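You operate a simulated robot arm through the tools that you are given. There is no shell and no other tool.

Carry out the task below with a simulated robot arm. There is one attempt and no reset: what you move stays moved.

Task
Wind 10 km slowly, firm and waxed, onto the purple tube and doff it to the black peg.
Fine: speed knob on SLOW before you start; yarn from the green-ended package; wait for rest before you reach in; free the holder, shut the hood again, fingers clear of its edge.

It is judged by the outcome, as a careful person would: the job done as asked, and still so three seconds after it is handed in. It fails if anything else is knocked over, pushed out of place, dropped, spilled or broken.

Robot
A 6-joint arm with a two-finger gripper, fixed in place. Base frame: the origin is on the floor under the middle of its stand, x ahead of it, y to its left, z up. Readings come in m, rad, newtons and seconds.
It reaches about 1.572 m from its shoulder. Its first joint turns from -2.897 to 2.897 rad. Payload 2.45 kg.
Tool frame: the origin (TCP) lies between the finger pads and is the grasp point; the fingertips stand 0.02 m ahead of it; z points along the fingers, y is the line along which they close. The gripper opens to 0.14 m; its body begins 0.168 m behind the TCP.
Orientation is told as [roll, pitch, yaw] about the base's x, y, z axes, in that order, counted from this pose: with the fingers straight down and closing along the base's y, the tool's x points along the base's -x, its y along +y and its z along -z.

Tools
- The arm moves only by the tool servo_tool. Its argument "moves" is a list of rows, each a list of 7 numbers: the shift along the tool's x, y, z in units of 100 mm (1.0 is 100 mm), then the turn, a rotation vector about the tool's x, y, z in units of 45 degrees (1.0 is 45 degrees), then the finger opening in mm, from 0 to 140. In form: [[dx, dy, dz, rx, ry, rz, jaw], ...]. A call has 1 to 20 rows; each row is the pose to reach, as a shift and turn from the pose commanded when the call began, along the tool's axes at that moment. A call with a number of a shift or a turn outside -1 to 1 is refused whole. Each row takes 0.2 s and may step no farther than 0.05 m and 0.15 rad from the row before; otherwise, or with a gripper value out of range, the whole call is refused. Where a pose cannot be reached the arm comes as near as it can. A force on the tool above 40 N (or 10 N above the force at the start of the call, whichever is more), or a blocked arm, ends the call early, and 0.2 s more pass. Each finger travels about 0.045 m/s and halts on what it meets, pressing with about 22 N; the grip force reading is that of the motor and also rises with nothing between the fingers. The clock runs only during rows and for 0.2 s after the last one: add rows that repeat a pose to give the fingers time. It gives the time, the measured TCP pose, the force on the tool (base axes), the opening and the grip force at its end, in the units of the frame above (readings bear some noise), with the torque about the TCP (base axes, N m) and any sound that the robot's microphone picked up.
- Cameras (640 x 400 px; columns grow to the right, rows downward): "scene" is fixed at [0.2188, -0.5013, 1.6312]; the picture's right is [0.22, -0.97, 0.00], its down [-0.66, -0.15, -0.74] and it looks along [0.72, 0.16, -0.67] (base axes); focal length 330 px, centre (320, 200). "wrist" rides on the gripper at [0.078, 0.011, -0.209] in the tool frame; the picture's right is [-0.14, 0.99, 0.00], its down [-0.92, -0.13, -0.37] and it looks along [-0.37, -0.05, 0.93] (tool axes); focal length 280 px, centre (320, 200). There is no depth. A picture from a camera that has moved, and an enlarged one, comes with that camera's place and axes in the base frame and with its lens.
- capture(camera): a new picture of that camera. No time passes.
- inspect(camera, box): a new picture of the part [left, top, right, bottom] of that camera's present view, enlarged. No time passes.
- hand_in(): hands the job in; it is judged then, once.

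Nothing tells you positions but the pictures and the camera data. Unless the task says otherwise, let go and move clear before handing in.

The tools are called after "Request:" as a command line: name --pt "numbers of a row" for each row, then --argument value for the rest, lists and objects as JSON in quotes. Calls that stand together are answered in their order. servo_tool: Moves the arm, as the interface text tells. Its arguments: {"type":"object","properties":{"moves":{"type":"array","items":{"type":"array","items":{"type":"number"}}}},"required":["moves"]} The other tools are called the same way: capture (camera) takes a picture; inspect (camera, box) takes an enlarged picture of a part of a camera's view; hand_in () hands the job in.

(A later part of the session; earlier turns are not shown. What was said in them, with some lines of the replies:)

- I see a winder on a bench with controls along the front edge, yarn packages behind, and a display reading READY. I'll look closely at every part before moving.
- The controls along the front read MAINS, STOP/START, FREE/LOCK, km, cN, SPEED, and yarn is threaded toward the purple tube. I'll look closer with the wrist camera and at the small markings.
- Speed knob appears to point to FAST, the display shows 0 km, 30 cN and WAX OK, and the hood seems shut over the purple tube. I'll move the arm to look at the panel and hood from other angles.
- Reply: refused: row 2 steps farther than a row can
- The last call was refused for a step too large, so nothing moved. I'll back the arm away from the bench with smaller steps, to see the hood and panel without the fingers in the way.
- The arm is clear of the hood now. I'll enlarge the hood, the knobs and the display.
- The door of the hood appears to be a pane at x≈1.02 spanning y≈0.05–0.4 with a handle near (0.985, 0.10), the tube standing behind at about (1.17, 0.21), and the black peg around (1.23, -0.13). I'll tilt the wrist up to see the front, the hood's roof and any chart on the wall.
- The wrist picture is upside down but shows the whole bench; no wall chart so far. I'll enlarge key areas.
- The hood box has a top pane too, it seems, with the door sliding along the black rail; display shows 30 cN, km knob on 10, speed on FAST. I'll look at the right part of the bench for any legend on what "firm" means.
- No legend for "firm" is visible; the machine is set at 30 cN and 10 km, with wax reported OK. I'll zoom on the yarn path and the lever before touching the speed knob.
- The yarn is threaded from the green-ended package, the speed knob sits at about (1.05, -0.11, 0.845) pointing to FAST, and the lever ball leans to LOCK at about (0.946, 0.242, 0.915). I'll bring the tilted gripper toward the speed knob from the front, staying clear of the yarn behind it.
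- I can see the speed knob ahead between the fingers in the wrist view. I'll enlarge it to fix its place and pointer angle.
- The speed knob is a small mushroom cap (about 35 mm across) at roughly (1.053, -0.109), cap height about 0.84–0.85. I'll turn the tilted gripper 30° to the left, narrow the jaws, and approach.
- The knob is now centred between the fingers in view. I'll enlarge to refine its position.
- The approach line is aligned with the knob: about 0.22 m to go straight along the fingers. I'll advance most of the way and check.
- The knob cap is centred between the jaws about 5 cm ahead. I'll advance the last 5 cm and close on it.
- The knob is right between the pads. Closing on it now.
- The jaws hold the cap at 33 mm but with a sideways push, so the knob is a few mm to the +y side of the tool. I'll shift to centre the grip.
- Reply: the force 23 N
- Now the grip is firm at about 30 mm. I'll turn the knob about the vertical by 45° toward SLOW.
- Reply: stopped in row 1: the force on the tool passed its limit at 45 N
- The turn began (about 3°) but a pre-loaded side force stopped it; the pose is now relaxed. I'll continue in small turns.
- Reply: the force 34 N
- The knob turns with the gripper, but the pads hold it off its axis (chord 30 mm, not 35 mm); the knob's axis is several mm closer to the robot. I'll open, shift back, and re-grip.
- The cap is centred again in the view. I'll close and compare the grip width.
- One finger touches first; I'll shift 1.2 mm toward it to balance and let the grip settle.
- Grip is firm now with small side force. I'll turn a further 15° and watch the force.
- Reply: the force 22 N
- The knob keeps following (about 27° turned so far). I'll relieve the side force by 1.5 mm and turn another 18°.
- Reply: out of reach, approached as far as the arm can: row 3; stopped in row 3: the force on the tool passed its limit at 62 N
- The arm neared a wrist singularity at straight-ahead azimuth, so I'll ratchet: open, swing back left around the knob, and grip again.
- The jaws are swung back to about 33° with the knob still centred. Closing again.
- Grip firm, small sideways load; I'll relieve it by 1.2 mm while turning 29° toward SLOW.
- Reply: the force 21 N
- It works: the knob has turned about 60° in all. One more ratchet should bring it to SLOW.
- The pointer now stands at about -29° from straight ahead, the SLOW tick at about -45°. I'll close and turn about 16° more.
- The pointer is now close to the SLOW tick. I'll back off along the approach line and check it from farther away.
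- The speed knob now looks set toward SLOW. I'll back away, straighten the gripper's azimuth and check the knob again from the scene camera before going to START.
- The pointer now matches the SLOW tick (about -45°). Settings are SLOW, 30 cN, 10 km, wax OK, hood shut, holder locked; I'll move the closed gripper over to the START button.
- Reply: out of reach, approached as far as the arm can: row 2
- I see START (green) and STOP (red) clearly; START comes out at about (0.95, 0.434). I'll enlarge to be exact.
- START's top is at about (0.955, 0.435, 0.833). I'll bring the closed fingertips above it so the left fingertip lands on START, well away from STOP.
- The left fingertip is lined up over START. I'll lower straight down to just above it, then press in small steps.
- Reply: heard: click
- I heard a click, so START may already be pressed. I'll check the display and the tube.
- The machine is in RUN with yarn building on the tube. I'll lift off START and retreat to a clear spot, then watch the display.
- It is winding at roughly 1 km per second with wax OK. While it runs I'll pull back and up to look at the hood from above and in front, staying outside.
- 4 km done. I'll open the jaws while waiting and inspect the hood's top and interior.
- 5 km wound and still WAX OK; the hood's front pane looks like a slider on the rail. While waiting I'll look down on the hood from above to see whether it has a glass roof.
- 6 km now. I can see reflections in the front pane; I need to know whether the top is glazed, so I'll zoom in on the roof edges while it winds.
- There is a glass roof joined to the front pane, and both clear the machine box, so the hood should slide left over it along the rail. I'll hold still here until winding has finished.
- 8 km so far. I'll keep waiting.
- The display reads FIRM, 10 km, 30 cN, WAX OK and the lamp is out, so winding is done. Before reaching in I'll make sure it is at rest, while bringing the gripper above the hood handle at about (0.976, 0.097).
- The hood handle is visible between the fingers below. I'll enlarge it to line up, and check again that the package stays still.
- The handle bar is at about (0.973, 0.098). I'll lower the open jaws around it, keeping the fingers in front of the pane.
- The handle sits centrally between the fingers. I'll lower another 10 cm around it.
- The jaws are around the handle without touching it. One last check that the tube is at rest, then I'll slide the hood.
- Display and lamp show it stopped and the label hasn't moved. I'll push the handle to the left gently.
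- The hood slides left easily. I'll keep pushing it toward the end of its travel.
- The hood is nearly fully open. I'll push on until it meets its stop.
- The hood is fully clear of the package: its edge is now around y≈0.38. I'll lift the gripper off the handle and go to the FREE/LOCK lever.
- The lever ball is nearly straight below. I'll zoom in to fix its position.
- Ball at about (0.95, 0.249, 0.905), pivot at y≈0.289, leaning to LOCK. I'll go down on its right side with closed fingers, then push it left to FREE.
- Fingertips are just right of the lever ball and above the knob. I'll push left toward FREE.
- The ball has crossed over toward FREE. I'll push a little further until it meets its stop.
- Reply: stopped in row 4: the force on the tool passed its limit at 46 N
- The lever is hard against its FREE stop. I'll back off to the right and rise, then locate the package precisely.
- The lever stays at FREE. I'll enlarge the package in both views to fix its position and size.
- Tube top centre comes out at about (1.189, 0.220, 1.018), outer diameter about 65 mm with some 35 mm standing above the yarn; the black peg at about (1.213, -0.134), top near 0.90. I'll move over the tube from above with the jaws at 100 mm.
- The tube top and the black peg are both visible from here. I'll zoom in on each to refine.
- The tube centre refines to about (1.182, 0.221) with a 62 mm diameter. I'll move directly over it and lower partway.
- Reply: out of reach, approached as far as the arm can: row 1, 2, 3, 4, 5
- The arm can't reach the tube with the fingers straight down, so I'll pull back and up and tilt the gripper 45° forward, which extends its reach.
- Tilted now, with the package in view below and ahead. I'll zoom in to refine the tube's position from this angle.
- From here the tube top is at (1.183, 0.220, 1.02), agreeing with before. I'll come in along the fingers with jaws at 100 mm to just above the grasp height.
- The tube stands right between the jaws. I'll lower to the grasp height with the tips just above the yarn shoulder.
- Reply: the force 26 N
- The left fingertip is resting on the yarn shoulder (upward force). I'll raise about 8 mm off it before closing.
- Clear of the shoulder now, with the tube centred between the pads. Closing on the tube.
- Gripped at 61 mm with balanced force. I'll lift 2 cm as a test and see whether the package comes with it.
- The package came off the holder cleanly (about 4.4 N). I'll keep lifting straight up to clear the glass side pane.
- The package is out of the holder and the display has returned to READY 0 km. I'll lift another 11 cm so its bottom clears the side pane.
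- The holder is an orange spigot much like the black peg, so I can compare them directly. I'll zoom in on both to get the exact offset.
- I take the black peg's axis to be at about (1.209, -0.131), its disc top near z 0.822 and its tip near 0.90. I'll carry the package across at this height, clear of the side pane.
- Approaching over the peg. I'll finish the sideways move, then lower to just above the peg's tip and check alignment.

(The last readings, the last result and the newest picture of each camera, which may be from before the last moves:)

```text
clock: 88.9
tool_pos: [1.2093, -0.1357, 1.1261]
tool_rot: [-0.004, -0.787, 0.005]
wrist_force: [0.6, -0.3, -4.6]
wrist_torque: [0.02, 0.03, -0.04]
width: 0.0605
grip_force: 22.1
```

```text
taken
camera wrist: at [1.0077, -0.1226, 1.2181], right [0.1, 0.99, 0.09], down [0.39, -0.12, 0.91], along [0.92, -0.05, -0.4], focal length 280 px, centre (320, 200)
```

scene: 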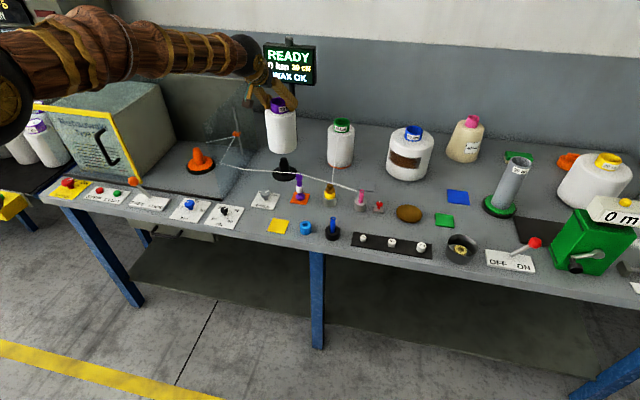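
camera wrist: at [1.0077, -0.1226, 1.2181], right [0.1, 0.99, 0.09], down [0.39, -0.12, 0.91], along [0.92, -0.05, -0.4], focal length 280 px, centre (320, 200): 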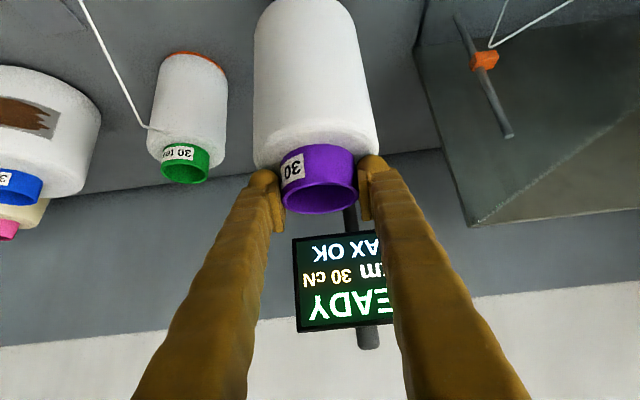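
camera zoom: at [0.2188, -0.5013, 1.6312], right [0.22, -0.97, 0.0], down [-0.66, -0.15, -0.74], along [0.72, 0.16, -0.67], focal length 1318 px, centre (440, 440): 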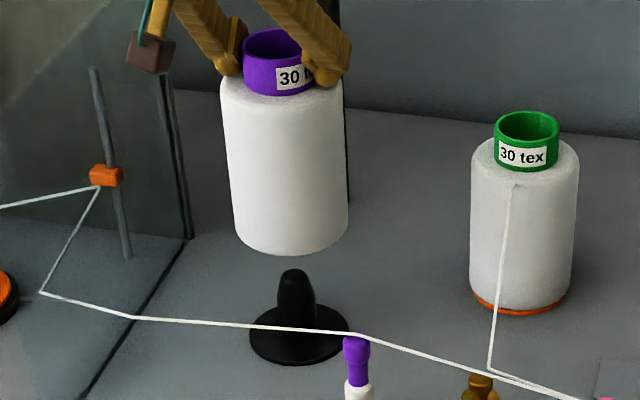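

The package hangs nearly in line above the peg (within a couple of mm sideways). I'll lower slowly, watching the force.

Request:
servo_tool --pt "0.12 0 0.12 0 0 0 45" --pt "0.24 0 0.24 0 0 0 45" --pt "0.36 0 0.36 0 0 0 45" --pt "0.46 0 0.46 0 0 0 45"

Request:
inspect --camera "scene" --box '[240, 90, 340, 190]'

```text
clock: 89.9
tool_pos: [1.21, -0.1335, 1.0602]
tool_rot: [-0.003, -0.787, 0.004]
wrist_force: [-1.2, 0.7, -3.9]
wrist_torque: [0.01, 0.02, -0.01]
width: 0.0601
grip_force: 21.7
```

```text
4.00 times, centred on (290, 140) of scene
camera zoom: at [0.2188, -0.5013, 1.6312], right [0.22, -0.97, 0.0], down [-0.66, -0.15, -0.74], along [0.72, 0.16, -0.67], focal length 1318 px, centre (440, 440)
```

zoom: 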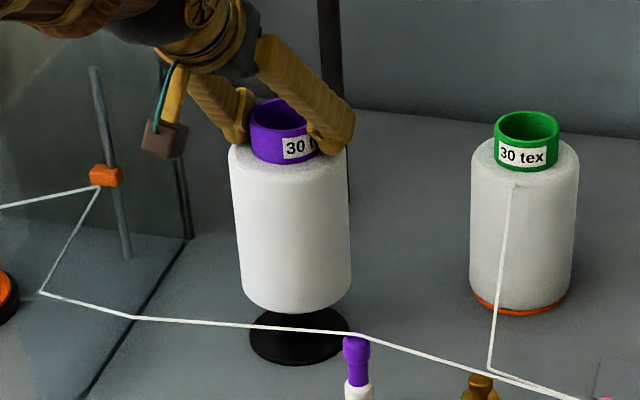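

The tube is over the peg's tip with no contact. I'll continue down in small steps to seat it.

Request:
servo_tool --pt "0.08 0 0.08 0 0 0 45" --pt "0.16 0 0.16 0 0 0 45" --pt "0.24 0 0.24 0 0 0 45" --pt "0.32 0 0.32 0 0 0 45"

Request:
inspect --camera "scene" --box '[240, 90, 340, 190]'

```text
clock: 90.9
tool_pos: [1.2091, -0.1324, 1.014]
tool_rot: [-0.002, -0.789, 0.005]
wrist_force: [-0.9, 0.6, -3.4]
wrist_torque: [-0.02, 0.04, 0.01]
width: 0.0604
grip_force: 21.7
```

```text
4.00 times, centred on (290, 140) of scene
camera zoom: at [0.2188, -0.5013, 1.6312], right [0.22, -0.97, 0.0], down [-0.66, -0.15, -0.74], along [0.72, 0.16, -0.67], focal length 1318 px, centre (440, 440)
```

zoom: 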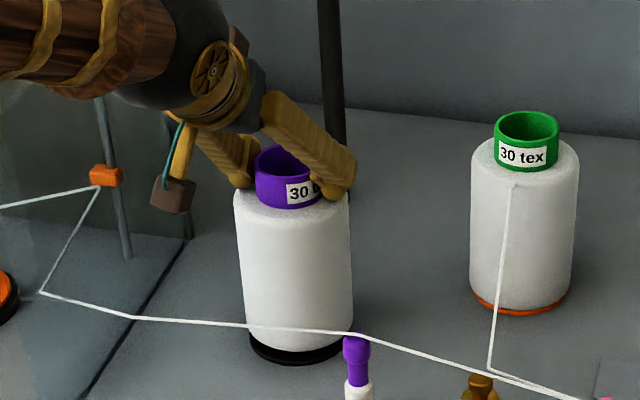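

Still no contact and the package is nearly down on the disc. A few more millimetres.

Request:
servo_tool --pt "0.03 0 0.03 0 0 0 45" --pt "0.06 0 0.06 0 0 0 45" --pt "0.08 0 0.08 0 0 0 45"

Request:
inspect --camera "scene" --box '[250, 110, 330, 190]'

```text
clock: 91.7
tool_pos: [1.2105, -0.1331, 1.0046]
tool_rot: [-0.005, -0.787, 0.004]
wrist_force: [-1.3, -0.2, -1.3]
wrist_torque: [-0.05, 0.17, -0.03]
width: 0.0603
grip_force: 21.4
```

```text
5.00 times, centred on (290, 150) of scene
camera zoom: at [0.2188, -0.5013, 1.6312], right [0.22, -0.97, 0.0], down [-0.66, -0.15, -0.74], along [0.72, 0.16, -0.67], focal length 1647 px, centre (470, 450)
```

zoom: 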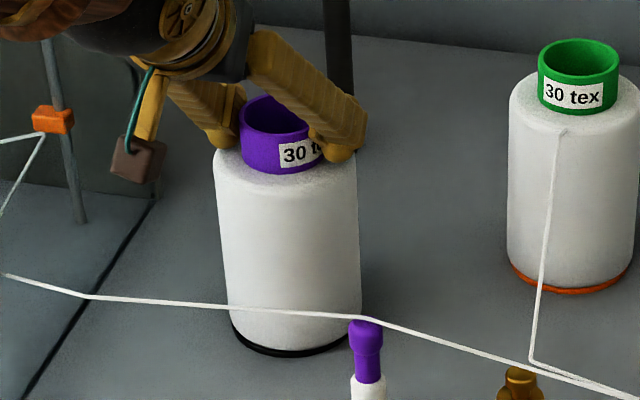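

Weight is coming off the gripper: the tube is touching the disc. A touch more to be sure it is seated.

Request:
servo_tool --pt "0.01 0 0.01 0 0 0 45" --pt "0.02 0 0.02 0 0 0 45" --pt "0.02 0 0.02 0 0 0 45"

```text
clock: 92.5
tool_pos: [1.2097, -0.1332, 1.0037]
tool_rot: [-0.005, -0.79, 0.006]
wrist_force: [-2.2, 6.7, 25.1]
wrist_torque: [0.03, -0.05, -0.06]
width: 0.0607
grip_force: 21.6
```

Seated firmly. I'll ease off 2 mm and open the jaws evenly.

Request:
servo_tool --pt "-0.02 0 -0.02 0 0 0 45" --pt "-0.02 0 -0.02 0 0 0 60" --pt "-0.02 0 -0.02 0 0 0 70" --pt "-0.02 0 -0.02 0 0 0 80" --pt "-0.02 0 -0.02 0 0 0 90" --pt "-0.02 0 -0.02 0 0 0 90"

Request:
inspect --camera "scene" --box '[250, 110, 330, 190]'

Request:
inspect --camera "wrist" --box '[200, 80, 440, 260]'

```text
clock: 93.9
tool_pos: [1.2106, -0.1337, 1.0034]
tool_rot: [-0.003, -0.787, 0.004]
wrist_force: [0.3, 0.3, -0.7]
wrist_torque: [0.0, -0.02, -0.04]
width: 0.0899
grip_force: 0.0
```

```text
5.00 times, centred on (290, 150) of scene
camera zoom: at [0.2188, -0.5013, 1.6312], right [0.22, -0.97, 0.0], down [-0.66, -0.15, -0.74], along [0.72, 0.16, -0.67], focal length 1647 px, centre (470, 450)
```

zoom: 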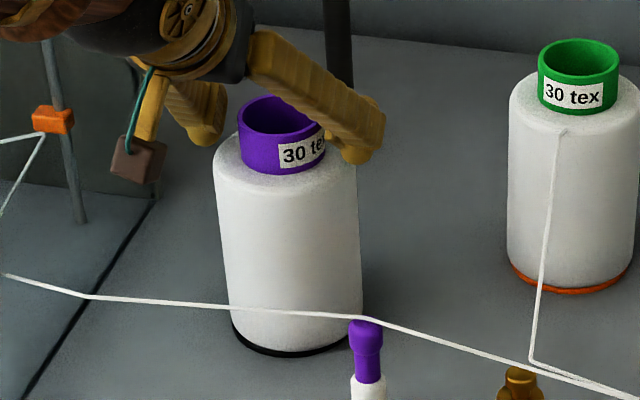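

```text
2.22 times, centred on (320, 170) of wrist
camera zoom: at [1.0083, -0.1224, 1.0958], right [0.1, 0.99, 0.09], down [0.39, -0.12, 0.91], along [0.92, -0.05, -0.4], focal length 623 px, centre (320, 267)
```

zoom: 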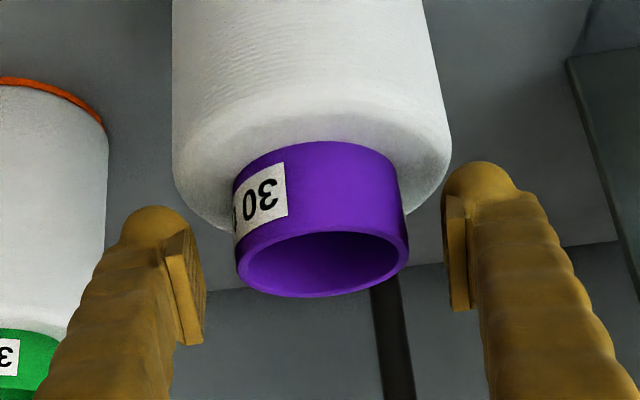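

The package stands on the black peg by itself. I'll withdraw back and up along the fingers, clear of the tube and yarn.

Request:
servo_tool --pt "0 0 -0.25 0 0 0 90" --pt "0 0 -0.5 0 0 0 90" --pt "0 0 -0.75 0 0 0 90" --pt "0 0 -1.0 0 0 0 90"

Request:
servo_tool --pt "0 0 -0.4 0 0 0 90" --pt "0 0 -0.8 0 0 0 90" --pt "0 0 -1.0 0 0 0 90"

Request:
capture --camera "scene"

Request:
capture --camera "wrist"

```text
clock: 94.9
tool_pos: [1.1386, -0.1338, 1.0739]
tool_rot: [-0.002, -0.786, 0.005]
wrist_force: [0.1, -0.4, 0.1]
wrist_torque: [-0.03, -0.04, -0.02]
width: 0.0901
grip_force: 0.0
```

```text
clock: 95.7
tool_pos: [1.0671, -0.1341, 1.1436]
tool_rot: [-0.005, -0.786, 0.005]
wrist_force: [-0.4, -0.6, 0.0]
wrist_torque: [-0.03, 0.0, 0.02]
width: 0.0901
grip_force: 0.0
```

```text
taken
```

scene: 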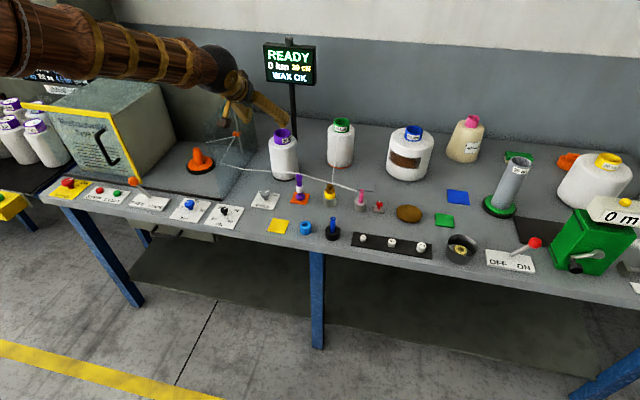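

```text
taken
camera wrist: at [0.8661, -0.123, 1.237], right [0.1, 0.99, 0.09], down [0.39, -0.12, 0.91], along [0.92, -0.05, -0.4], focal length 280 px, centre (320, 200)
```

wrist: 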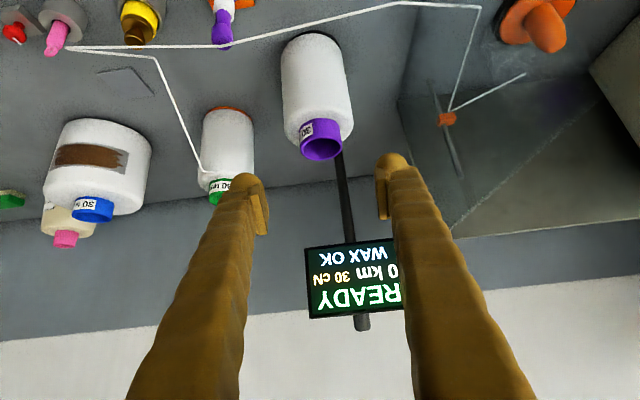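

The package stands steady on the black peg. Next I'll straighten the gripper, close the fingers and travel to the left side of the hood handle.

Request:
servo_tool --pt "0 0 -0.15 0 0.15 0 70" --pt "0 0 -0.3 0 0.3 0 50" --pt "0 0 -0.45 0 0.45 0 30" --pt "0 0 -0.6 0 0.6 0 0" --pt "0 0 -0.75 0 0.75 0 0" --pt "0 0 -0.9 0 0.9 0 0" --pt "0 0 -1.0 0 1.0 0 0"

Request:
servo_tool --pt "0.2 0.4 0 0 0 0 0" --pt "0.4 0.8 0 0 0 0 0" --pt "0.5 1.0 0 0 0 0 0"

Request:
servo_tool --pt "0.15 0.4 0 0 0 0 0" --pt "0.3 0.8 0 0 0 0 0" --pt "0.4 1.0 0 0 0 0 0"

Request:
servo_tool --pt "0 0.45 0 0 0 0 0" --pt "0 0.9 0 0 0 0 0" --pt "0 1.0 0 0 0 0 0"

Request:
servo_tool --pt "0 0.45 0 0 0 0 0" --pt "0 0.9 0 0 0 0 0" --pt "0 1.0 0 0 0 0 0"

Request:
servo_tool --pt "0 0.45 0 0 0 0 0" --pt "0 0.9 0 0 0 0 0" --pt "0 1.0 0 0 0 0 0"

Request:
capture --camera "wrist"

Request:
capture --camera "scene"

```text
clock: 97.3
tool_pos: [0.9972, -0.1333, 1.215]
tool_rot: [-0.003, 0.001, 0.001]
wrist_force: [0.0, -0.3, 0.0]
wrist_torque: [-0.04, -0.02, -0.02]
width: 0.0001
grip_force: 22.1
```

```text
clock: 98.1
tool_pos: [0.9473, -0.0334, 1.2165]
tool_rot: [-0.004, 0.0, 0.002]
wrist_force: [0.4, 0.4, -0.7]
wrist_torque: [0.0, 0.01, 0.0]
width: 0.0001
grip_force: 22.4
```

```text
clock: 98.9
tool_pos: [0.9067, 0.0674, 1.2143]
tool_rot: [-0.003, -0.002, 0.002]
wrist_force: [-0.2, 0.1, -0.4]
wrist_torque: [-0.02, 0.0, -0.01]
width: 0.0
grip_force: 22.3
```

```text
clock: 99.7
tool_pos: [0.907, 0.1678, 1.214]
tool_rot: [-0.003, -0.001, 0.002]
wrist_force: [0.1, 1.2, 0.2]
wrist_torque: [-0.02, 0.01, -0.04]
width: 0.0
grip_force: 22.0
```

```text
clock: 100.5
tool_pos: [0.9063, 0.2678, 1.2138]
tool_rot: [-0.006, -0.002, 0.002]
wrist_force: [0.3, 0.3, -0.2]
wrist_torque: [0.01, 0.0, -0.03]
width: 0.0002
grip_force: 22.2
```

```text
clock: 101.3
tool_pos: [0.9075, 0.3664, 1.2138]
tool_rot: [-0.003, -0.001, 0.001]
wrist_force: [0.3, 0.4, 0.1]
wrist_torque: [-0.01, -0.03, -0.01]
width: 0.0003
grip_force: 22.0
```

```text
taken
camera wrist: at [0.8307, 0.3792, 1.4225], right [0.14, 0.99, 0.0], down [0.92, -0.12, 0.37], along [0.37, -0.05, -0.93], focal length 280 px, centre (320, 200)
```

wrist: 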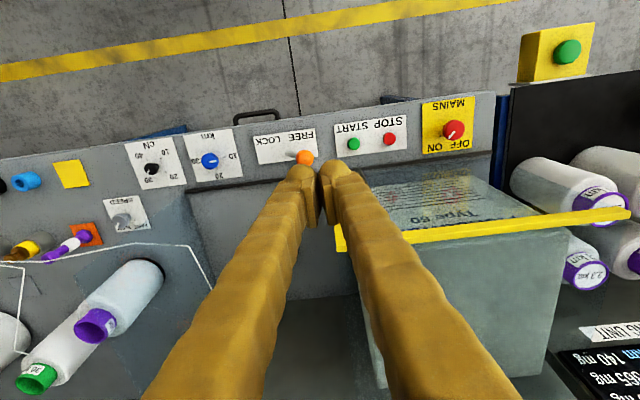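

```text
taken
```

scene: 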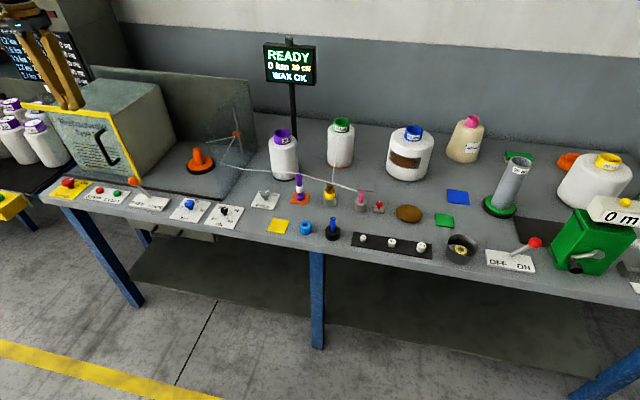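

Continuing left to get past the handle, then I'll locate it again.

Request:
servo_tool --pt "0 0.45 0 0 0 0 0" --pt "0 0.9 0 0 0 0 0" --pt "0 1.0 0 0 0 0 0"

Request:
servo_tool --pt "0 0.25 0 0 0 0 0" --pt "0 0.25 0 0 0 0 0"

Request:
capture --camera "wrist"

Request:
inspect --camera "wrist" --box '[220, 120, 340, 220]'

```text
clock: 102.1
tool_pos: [0.907, 0.4676, 1.2147]
tool_rot: [-0.003, -0.003, 0.003]
wrist_force: [1.0, -0.1, 0.4]
wrist_torque: [0.0, -0.02, 0.01]
width: 0.0001
grip_force: 21.9
```

```text
clock: 102.7
tool_pos: [0.9065, 0.4914, 1.2121]
tool_rot: [-0.002, -0.001, 0.001]
wrist_force: [-0.4, 0.4, -0.8]
wrist_torque: [0.01, 0.01, 0.01]
width: 0.0
grip_force: 22.8
```

```text
taken
camera wrist: at [0.8298, 0.5038, 1.4221], right [0.14, 0.99, 0.0], down [0.92, -0.13, 0.37], along [0.37, -0.05, -0.93], focal length 280 px, centre (320, 200)
```

wrist: 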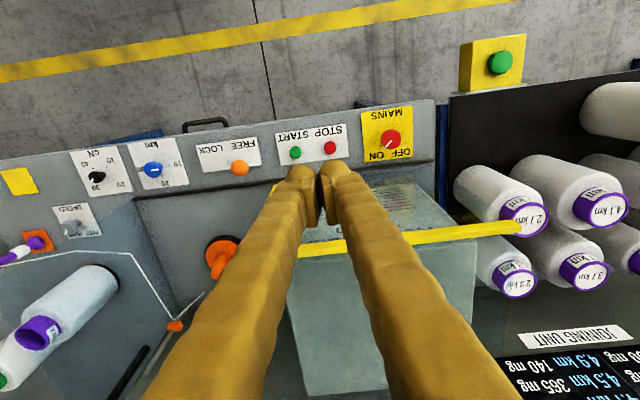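

```text
4.00 times, centred on (280, 170) of wrist
camera zoom: at [0.8298, 0.5038, 1.4221], right [0.14, 0.99, 0.0], down [0.92, -0.13, 0.37], along [0.37, -0.05, -0.93], focal length 1122 px, centre (480, 320)
```

zoom: 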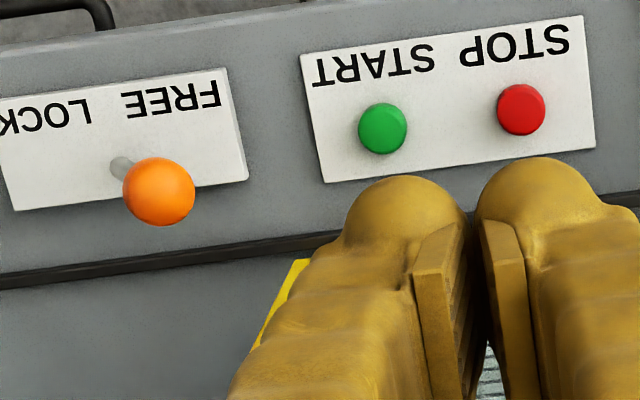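

The handle is hidden behind the near finger, so I'll check its place from the scene camera.

Request:
inspect --camera "scene" --box '[20, 70, 180, 210]'

```text
2.86 times, centred on (100, 140) of scene
camera zoom: at [0.2188, -0.5013, 1.6312], right [0.22, -0.97, 0.0], down [-0.66, -0.15, -0.74], along [0.72, 0.16, -0.67], focal length 941 px, centre (949, 371)
```

zoom: 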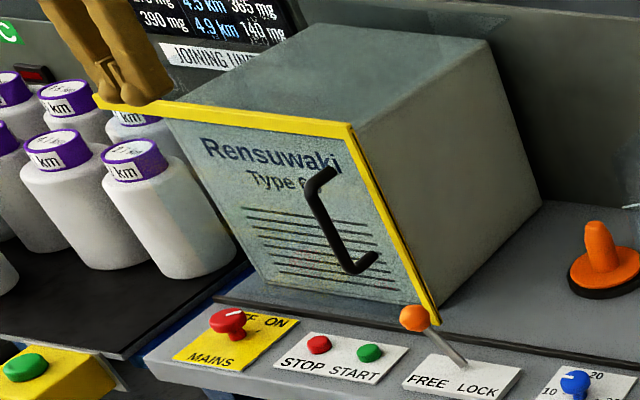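

The handle bar is at y≈0.423. I'll lower the closed fingers on its left side, in front of the pane.

Request:
servo_tool --pt "-0.35 0 0.1 0 0 0 0" --pt "-0.665 0 0.4 0 0 0 0" --pt "-0.665 0 0.8 0 0 0 0" --pt "-0.665 0 1.0 0 0 0 0"

Request:
servo_tool --pt "0 0 0.4 0 0 0 0" --pt "0 0 0.8 0 0 0 0" --pt "0 0 0.92 0 0 0 0"

Request:
capture --camera "wrist"

Request:
inspect --camera "scene" --box '[20, 70, 180, 210]'

```text
clock: 103.7
tool_pos: [0.9733, 0.4903, 1.1137]
tool_rot: [-0.003, -0.001, 0.002]
wrist_force: [0.2, 0.0, 0.5]
wrist_torque: [0.01, 0.0, 0.0]
width: 0.0
grip_force: 22.1
```

```text
clock: 104.5
tool_pos: [0.9721, 0.4897, 1.0209]
tool_rot: [-0.002, -0.001, 0.002]
wrist_force: [0.8, -0.1, 1.2]
wrist_torque: [-0.02, -0.01, -0.02]
width: 0.0
grip_force: 22.0
```

```text
taken
camera wrist: at [0.8959, 0.5024, 1.2305], right [0.14, 0.99, 0.0], down [0.92, -0.12, 0.37], along [0.37, -0.05, -0.93], focal length 280 px, centre (320, 200)
```

wrist: 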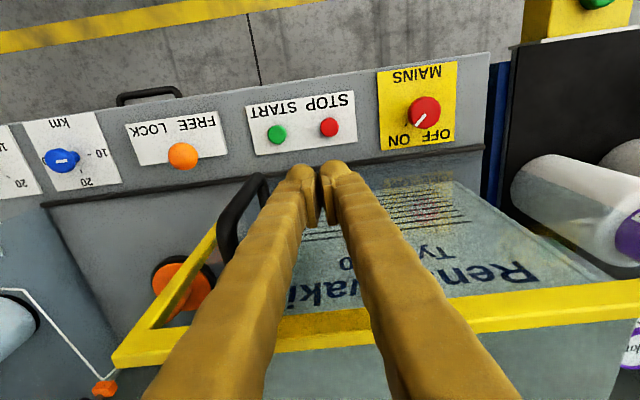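

```text
2.86 times, centred on (100, 140) of scene
camera zoom: at [0.2188, -0.5013, 1.6312], right [0.22, -0.97, 0.0], down [-0.66, -0.15, -0.74], along [0.72, 0.16, -0.67], focal length 941 px, centre (949, 371)
```

zoom: 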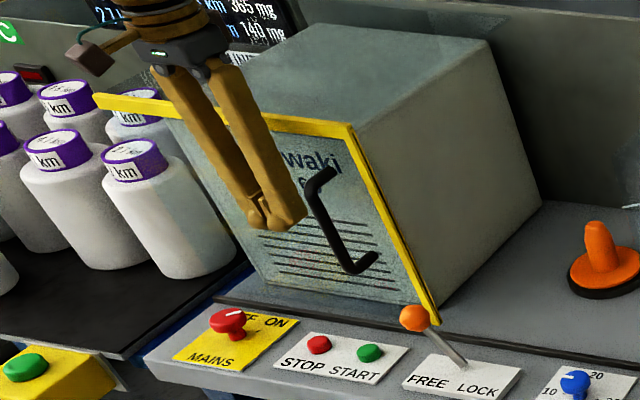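

Fingers are left of the handle bar and well away from the closing edge. I'll push the hood shut to the right.

Request:
servo_tool --pt "0 -0.25 0 0 0 0 0" --pt "0 -0.5 0 0 0 0 0" --pt "0 -0.75 0 0 0 0 0" --pt "0 -1.0 0 0 0 0 0"

Request:
servo_tool --pt "0 -0.25 0 0 0 0 0" --pt "0 -0.5 0 0 0 0 0" --pt "0 -0.75 0 0 0 0 0" --pt "0 -1.0 0 0 0 0 0"

Request:
servo_tool --pt "0 -0.25 0 0 0 0 0" --pt "0 -0.5 0 0 0 0 0" --pt "0 -0.75 0 0 0 0 0" --pt "0 -1.0 0 0 0 0 0"

Request:
capture --camera "scene"

Request:
inspect --camera "scene" --box '[90, 70, 250, 210]'

```text
clock: 105.5
tool_pos: [0.9727, 0.3907, 1.0218]
tool_rot: [-0.004, 0.001, 0.003]
wrist_force: [0.4, 1.4, 0.5]
wrist_torque: [-0.05, 0.02, 0.0]
width: 0.0001
grip_force: 21.8
```

```text
clock: 106.5
tool_pos: [0.972, 0.2916, 1.0213]
tool_rot: [-0.004, -0.003, 0.003]
wrist_force: [0.0, 0.3, -0.2]
wrist_torque: [0.0, 0.01, -0.01]
width: 0.0
grip_force: 21.9
```

```text
clock: 107.5
tool_pos: [0.9714, 0.1923, 1.0215]
tool_rot: [-0.003, -0.002, 0.002]
wrist_force: [-0.3, -0.3, -0.8]
wrist_torque: [-0.04, 0.02, -0.05]
width: 0.0
grip_force: 22.2
```

```text
taken
```

scene: 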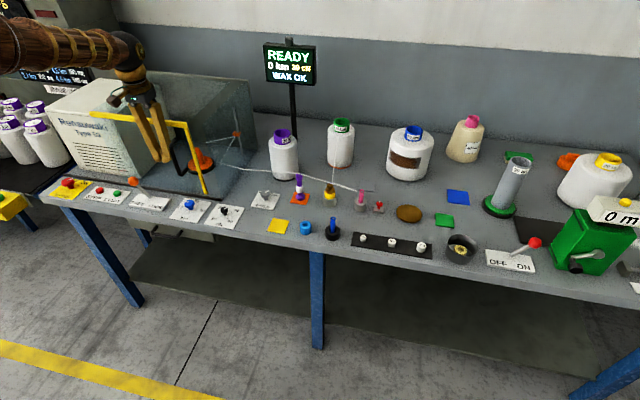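

```text
2.86 times, centred on (170, 140) of scene
camera zoom: at [0.2188, -0.5013, 1.6312], right [0.22, -0.97, 0.0], down [-0.66, -0.15, -0.74], along [0.72, 0.16, -0.67], focal length 941 px, centre (749, 371)
```

zoom: 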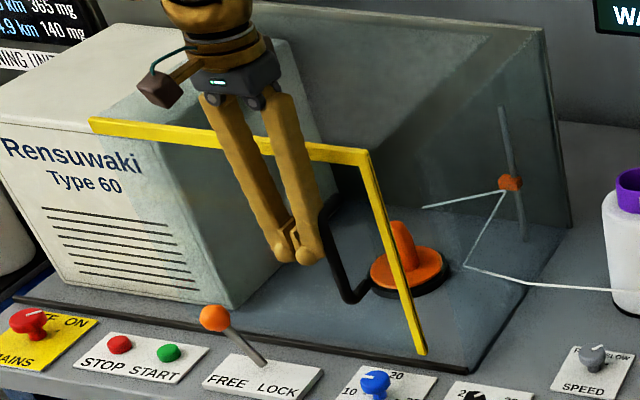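

Only about 6 cm remains. I'll finish slowly until the hood meets its stop.

Request:
servo_tool --pt "0 -0.12 0 0 0 0 0" --pt "0 -0.24 0 0 0 0 0" --pt "0 -0.36 0 0 0 0 0" --pt "0 -0.46 0 0 0 0 0" --pt "0 -0.54 0 0 0 0 0" --pt "0 -0.6 0 0 0 0 0" --pt "0 -0.65 0 0 0 0 0"

Request:
inspect --camera "scene" --box '[90, 70, 250, 210]'

Request:
capture --camera "wrist"

```text
clock: 109.0
tool_pos: [0.9736, 0.1357, 1.0227]
tool_rot: [0.0, -0.003, 0.006]
wrist_force: [2.7, 6.9, 1.3]
wrist_torque: [-0.26, 0.04, 0.11]
width: 0.0
grip_force: 22.2
stopped in row 7: the force on the tool passed its limit at 49 N (the readings are from after the stop); the commanded pose is now the measured one
```

```text
2.86 times, centred on (170, 140) of scene
camera zoom: at [0.2188, -0.5013, 1.6312], right [0.22, -0.97, 0.0], down [-0.66, -0.15, -0.74], along [0.72, 0.16, -0.67], focal length 941 px, centre (749, 371)
```

zoom: 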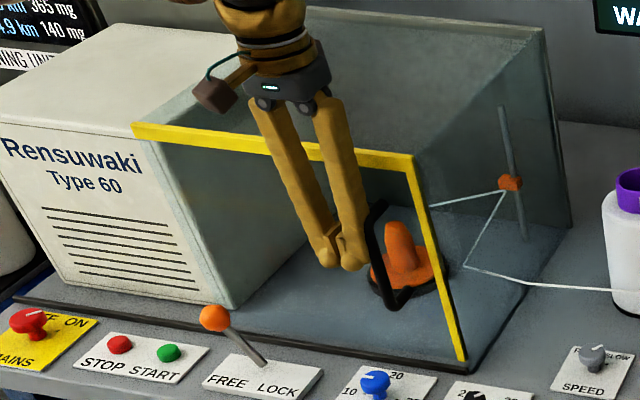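

```text
taken
camera wrist: at [0.8964, 0.1464, 1.2312], right [0.13, 0.99, 0.0], down [0.92, -0.12, 0.37], along [0.37, -0.05, -0.93], focal length 280 px, centre (320, 200)
```

wrist: 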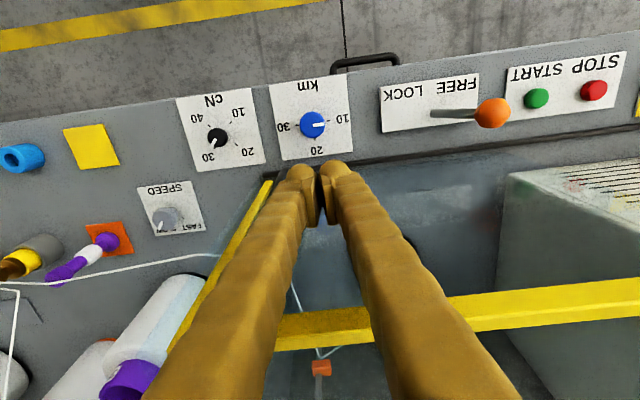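

The hood is back exactly where it was when shut. I'll ease off to the left, rise, and move clear.

Request:
servo_tool --pt "0 0.15 0 0 0 0 0" --pt "0 0.3 0 0 0 0 0" --pt "0.2 0.3 -0.3 0 0 0 0" --pt "0.4 0.3 -0.65 0 0 0 0" --pt "0.5 0.3 -1.0 0 0 0 0"

Request:
servo_tool --pt "0.3 0 -0.3 0 0 0 0" --pt "0.6 0 -0.6 0 0 0 0" --pt "0.9 0 -0.9 0 0 0 0" --pt "1.0 0 -1.0 0 0 0 0"

Request:
servo_tool --pt "0.3 0 -0.3 0 0 0 0" --pt "0.6 0 -0.6 0 0 0 0" --pt "0.9 0 -0.9 0 0 0 0" --pt "1.0 0 -1.0 0 0 0 0"

Request:
capture --camera "scene"

Request:
capture --camera "wrist"

Request:
inspect --camera "scene" --box '[90, 70, 250, 210]'

Request:
inspect --camera "scene" --box '[230, 100, 390, 220]'

```text
clock: 110.2
tool_pos: [0.9233, 0.1649, 1.1223]
tool_rot: [0.0, -0.003, 0.006]
wrist_force: [0.4, -0.4, -0.8]
wrist_torque: [-0.02, 0.04, -0.01]
width: 0.0
grip_force: 21.6
```

```text
clock: 111.2
tool_pos: [0.8232, 0.1655, 1.2232]
tool_rot: [0.0, -0.001, 0.004]
wrist_force: [-0.3, 0.7, 0.5]
wrist_torque: [0.0, 0.02, -0.02]
width: 0.0001
grip_force: 22.2
```

```text
clock: 112.2
tool_pos: [0.7226, 0.164, 1.3232]
tool_rot: [0.001, -0.002, 0.006]
wrist_force: [-0.1, -0.5, 0.3]
wrist_torque: [0.02, 0.03, 0.03]
width: 0.0001
grip_force: 22.4
```

```text
taken
```

scene: 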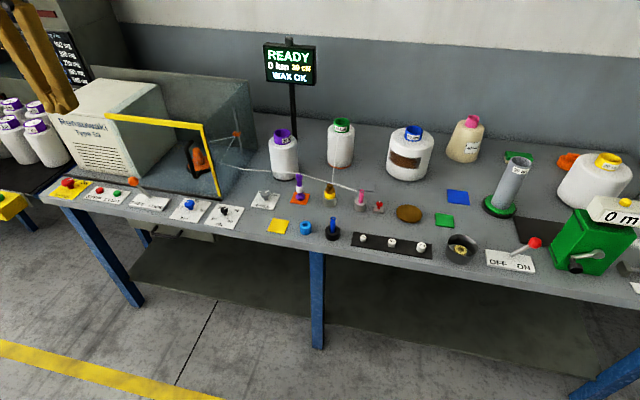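

```text
taken
camera wrist: at [0.6456, 0.1745, 1.5317], right [0.13, 0.99, 0.0], down [0.92, -0.12, 0.37], along [0.37, -0.05, -0.93], focal length 280 px, centre (320, 200)
```

wrist: 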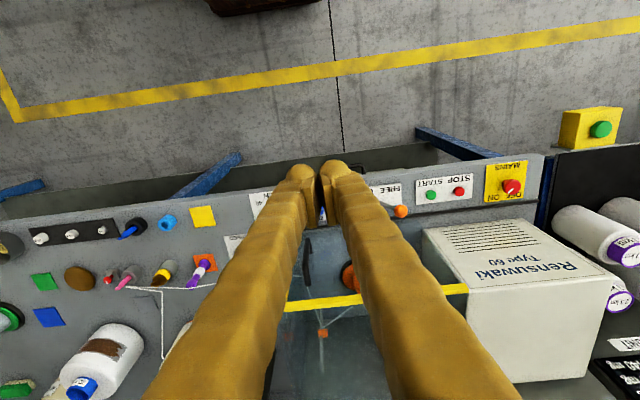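

```text
2.86 times, centred on (170, 140) of scene
camera zoom: at [0.2188, -0.5013, 1.6312], right [0.22, -0.97, 0.0], down [-0.66, -0.15, -0.74], along [0.72, 0.16, -0.67], focal length 941 px, centre (749, 371)
```

zoom: 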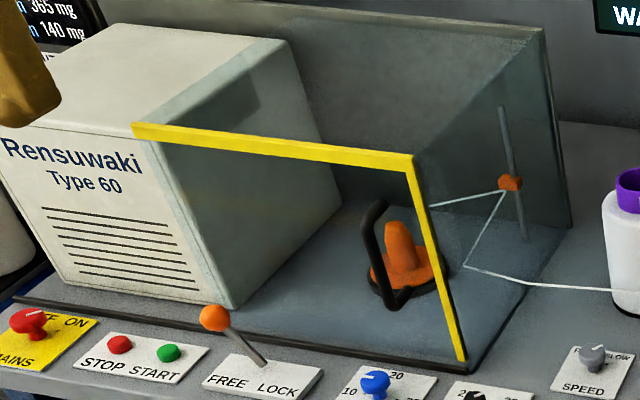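

```text
3.33 times, centred on (310, 160) of scene
camera zoom: at [0.2188, -0.5013, 1.6312], right [0.22, -0.97, 0.0], down [-0.66, -0.15, -0.74], along [0.72, 0.16, -0.67], focal length 1098 px, centre (353, 333)
```

zoom: 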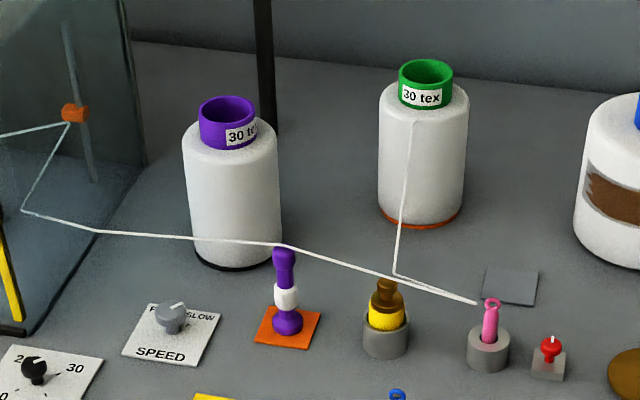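

The hood looks shut, the package stands on the black peg, and nothing else has moved. I'll make the same crop as at the start to compare the hood's position directly.

Request:
inspect --camera "scene" --box '[90, 70, 270, 220]'

Request:
inspect --camera "scene" --box '[250, 110, 330, 190]'

Request:
inspect --camera "scene" --box '[190, 160, 250, 210]'

Request:
inspect --camera "scene" --box '[250, 30, 350, 100]'

```text
2.67 times, centred on (180, 145) of scene
camera zoom: at [0.2188, -0.5013, 1.6312], right [0.22, -0.97, 0.0], down [-0.66, -0.15, -0.74], along [0.72, 0.16, -0.67], focal length 879 px, centre (693, 347)
```

zoom: 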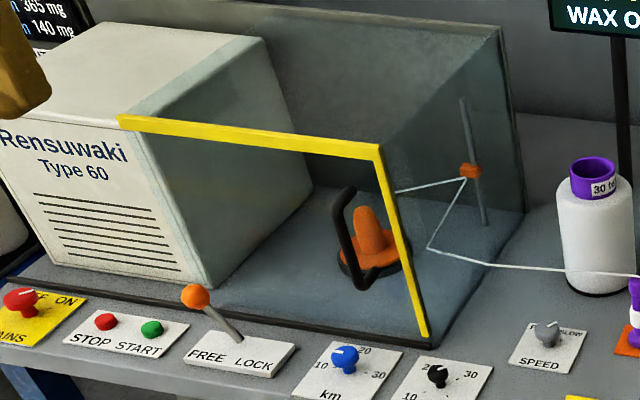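

```text
5.00 times, centred on (290, 150) of scene
camera zoom: at [0.2188, -0.5013, 1.6312], right [0.22, -0.97, 0.0], down [-0.66, -0.15, -0.74], along [0.72, 0.16, -0.67], focal length 1647 px, centre (470, 450)
```

zoom: 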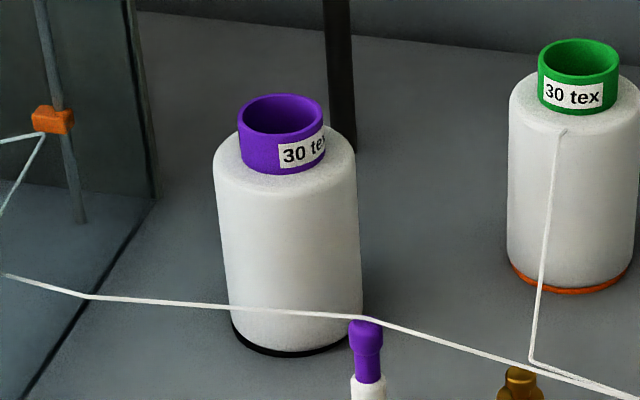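

```text
8.00 times, centred on (220, 185) of scene
camera zoom: at [0.2188, -0.5013, 1.6312], right [0.22, -0.97, 0.0], down [-0.66, -0.15, -0.74], along [0.72, 0.16, -0.67], focal length 2636 px, centre (1120, 320)
```

zoom: 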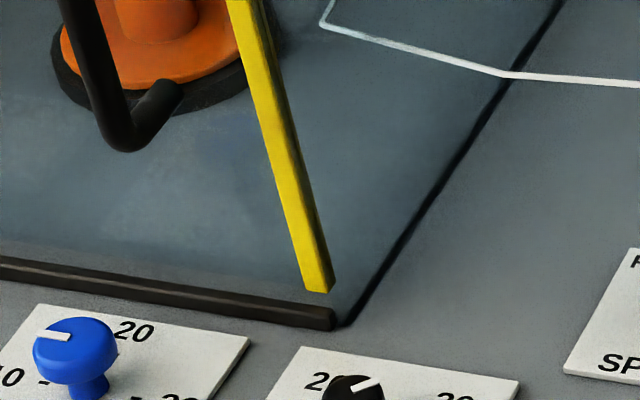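

```text
5.71 times, centred on (300, 65) of scene
camera zoom: at [0.2188, -0.5013, 1.6312], right [0.22, -0.97, 0.0], down [-0.66, -0.15, -0.74], along [0.72, 0.16, -0.67], focal length 1883 px, centre (434, 971)
```

zoom: 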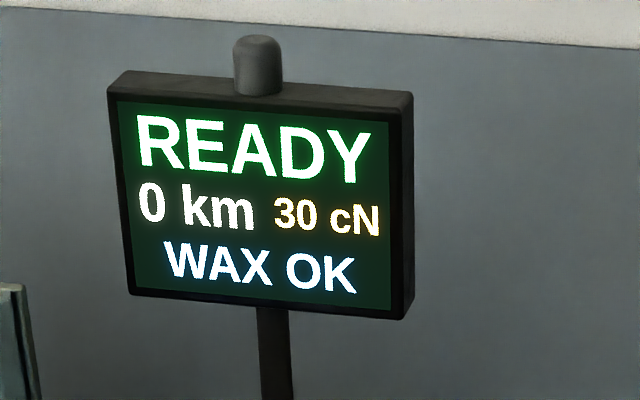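

The hood sits where it did when shut at the start, and the holder lever stands at FREE. The full purple package, wound 10 km, FIRM and waxed at SLOW, is seated on the black peg. Everything else is in place and the arm is clear, so I'm handing in.

Request:
hand_in

```text
The job is handed in.
```

The winding job is done and handed in. At the end of the run the display read FIRM, 10 km, 30 cN and WAX OK, and the full purple tube is on the black peg.

- **Settings:** I turned the speed knob from FAST to SLOW before starting. The 10 km and 30 cN settings were already in place, so I left them. No chart on the bench said what "firm" meant, but the display confirmed it when the winding finished.
- **Yarn:** It ran from the green-ended package, which was already threaded.
- **Doffing:** I waited until the lamp was out and the tube was still, then slid the hood open and moved the holder lever to FREE. I lifted the package off by the bare end of the tube and set it on the peg, where it stands on its own.
- **Hood:** I pushed it shut by its handle, with the fingers away from the closing edge. It is back where it was at the start.

While I was placing the gripper, one fingertip pressed on the top of the wound yarn at about 26 N, and I raised it straight away; I saw no mark. Nothing else in the pictures moved. The loose yarn end is still in the guide inside the hood.
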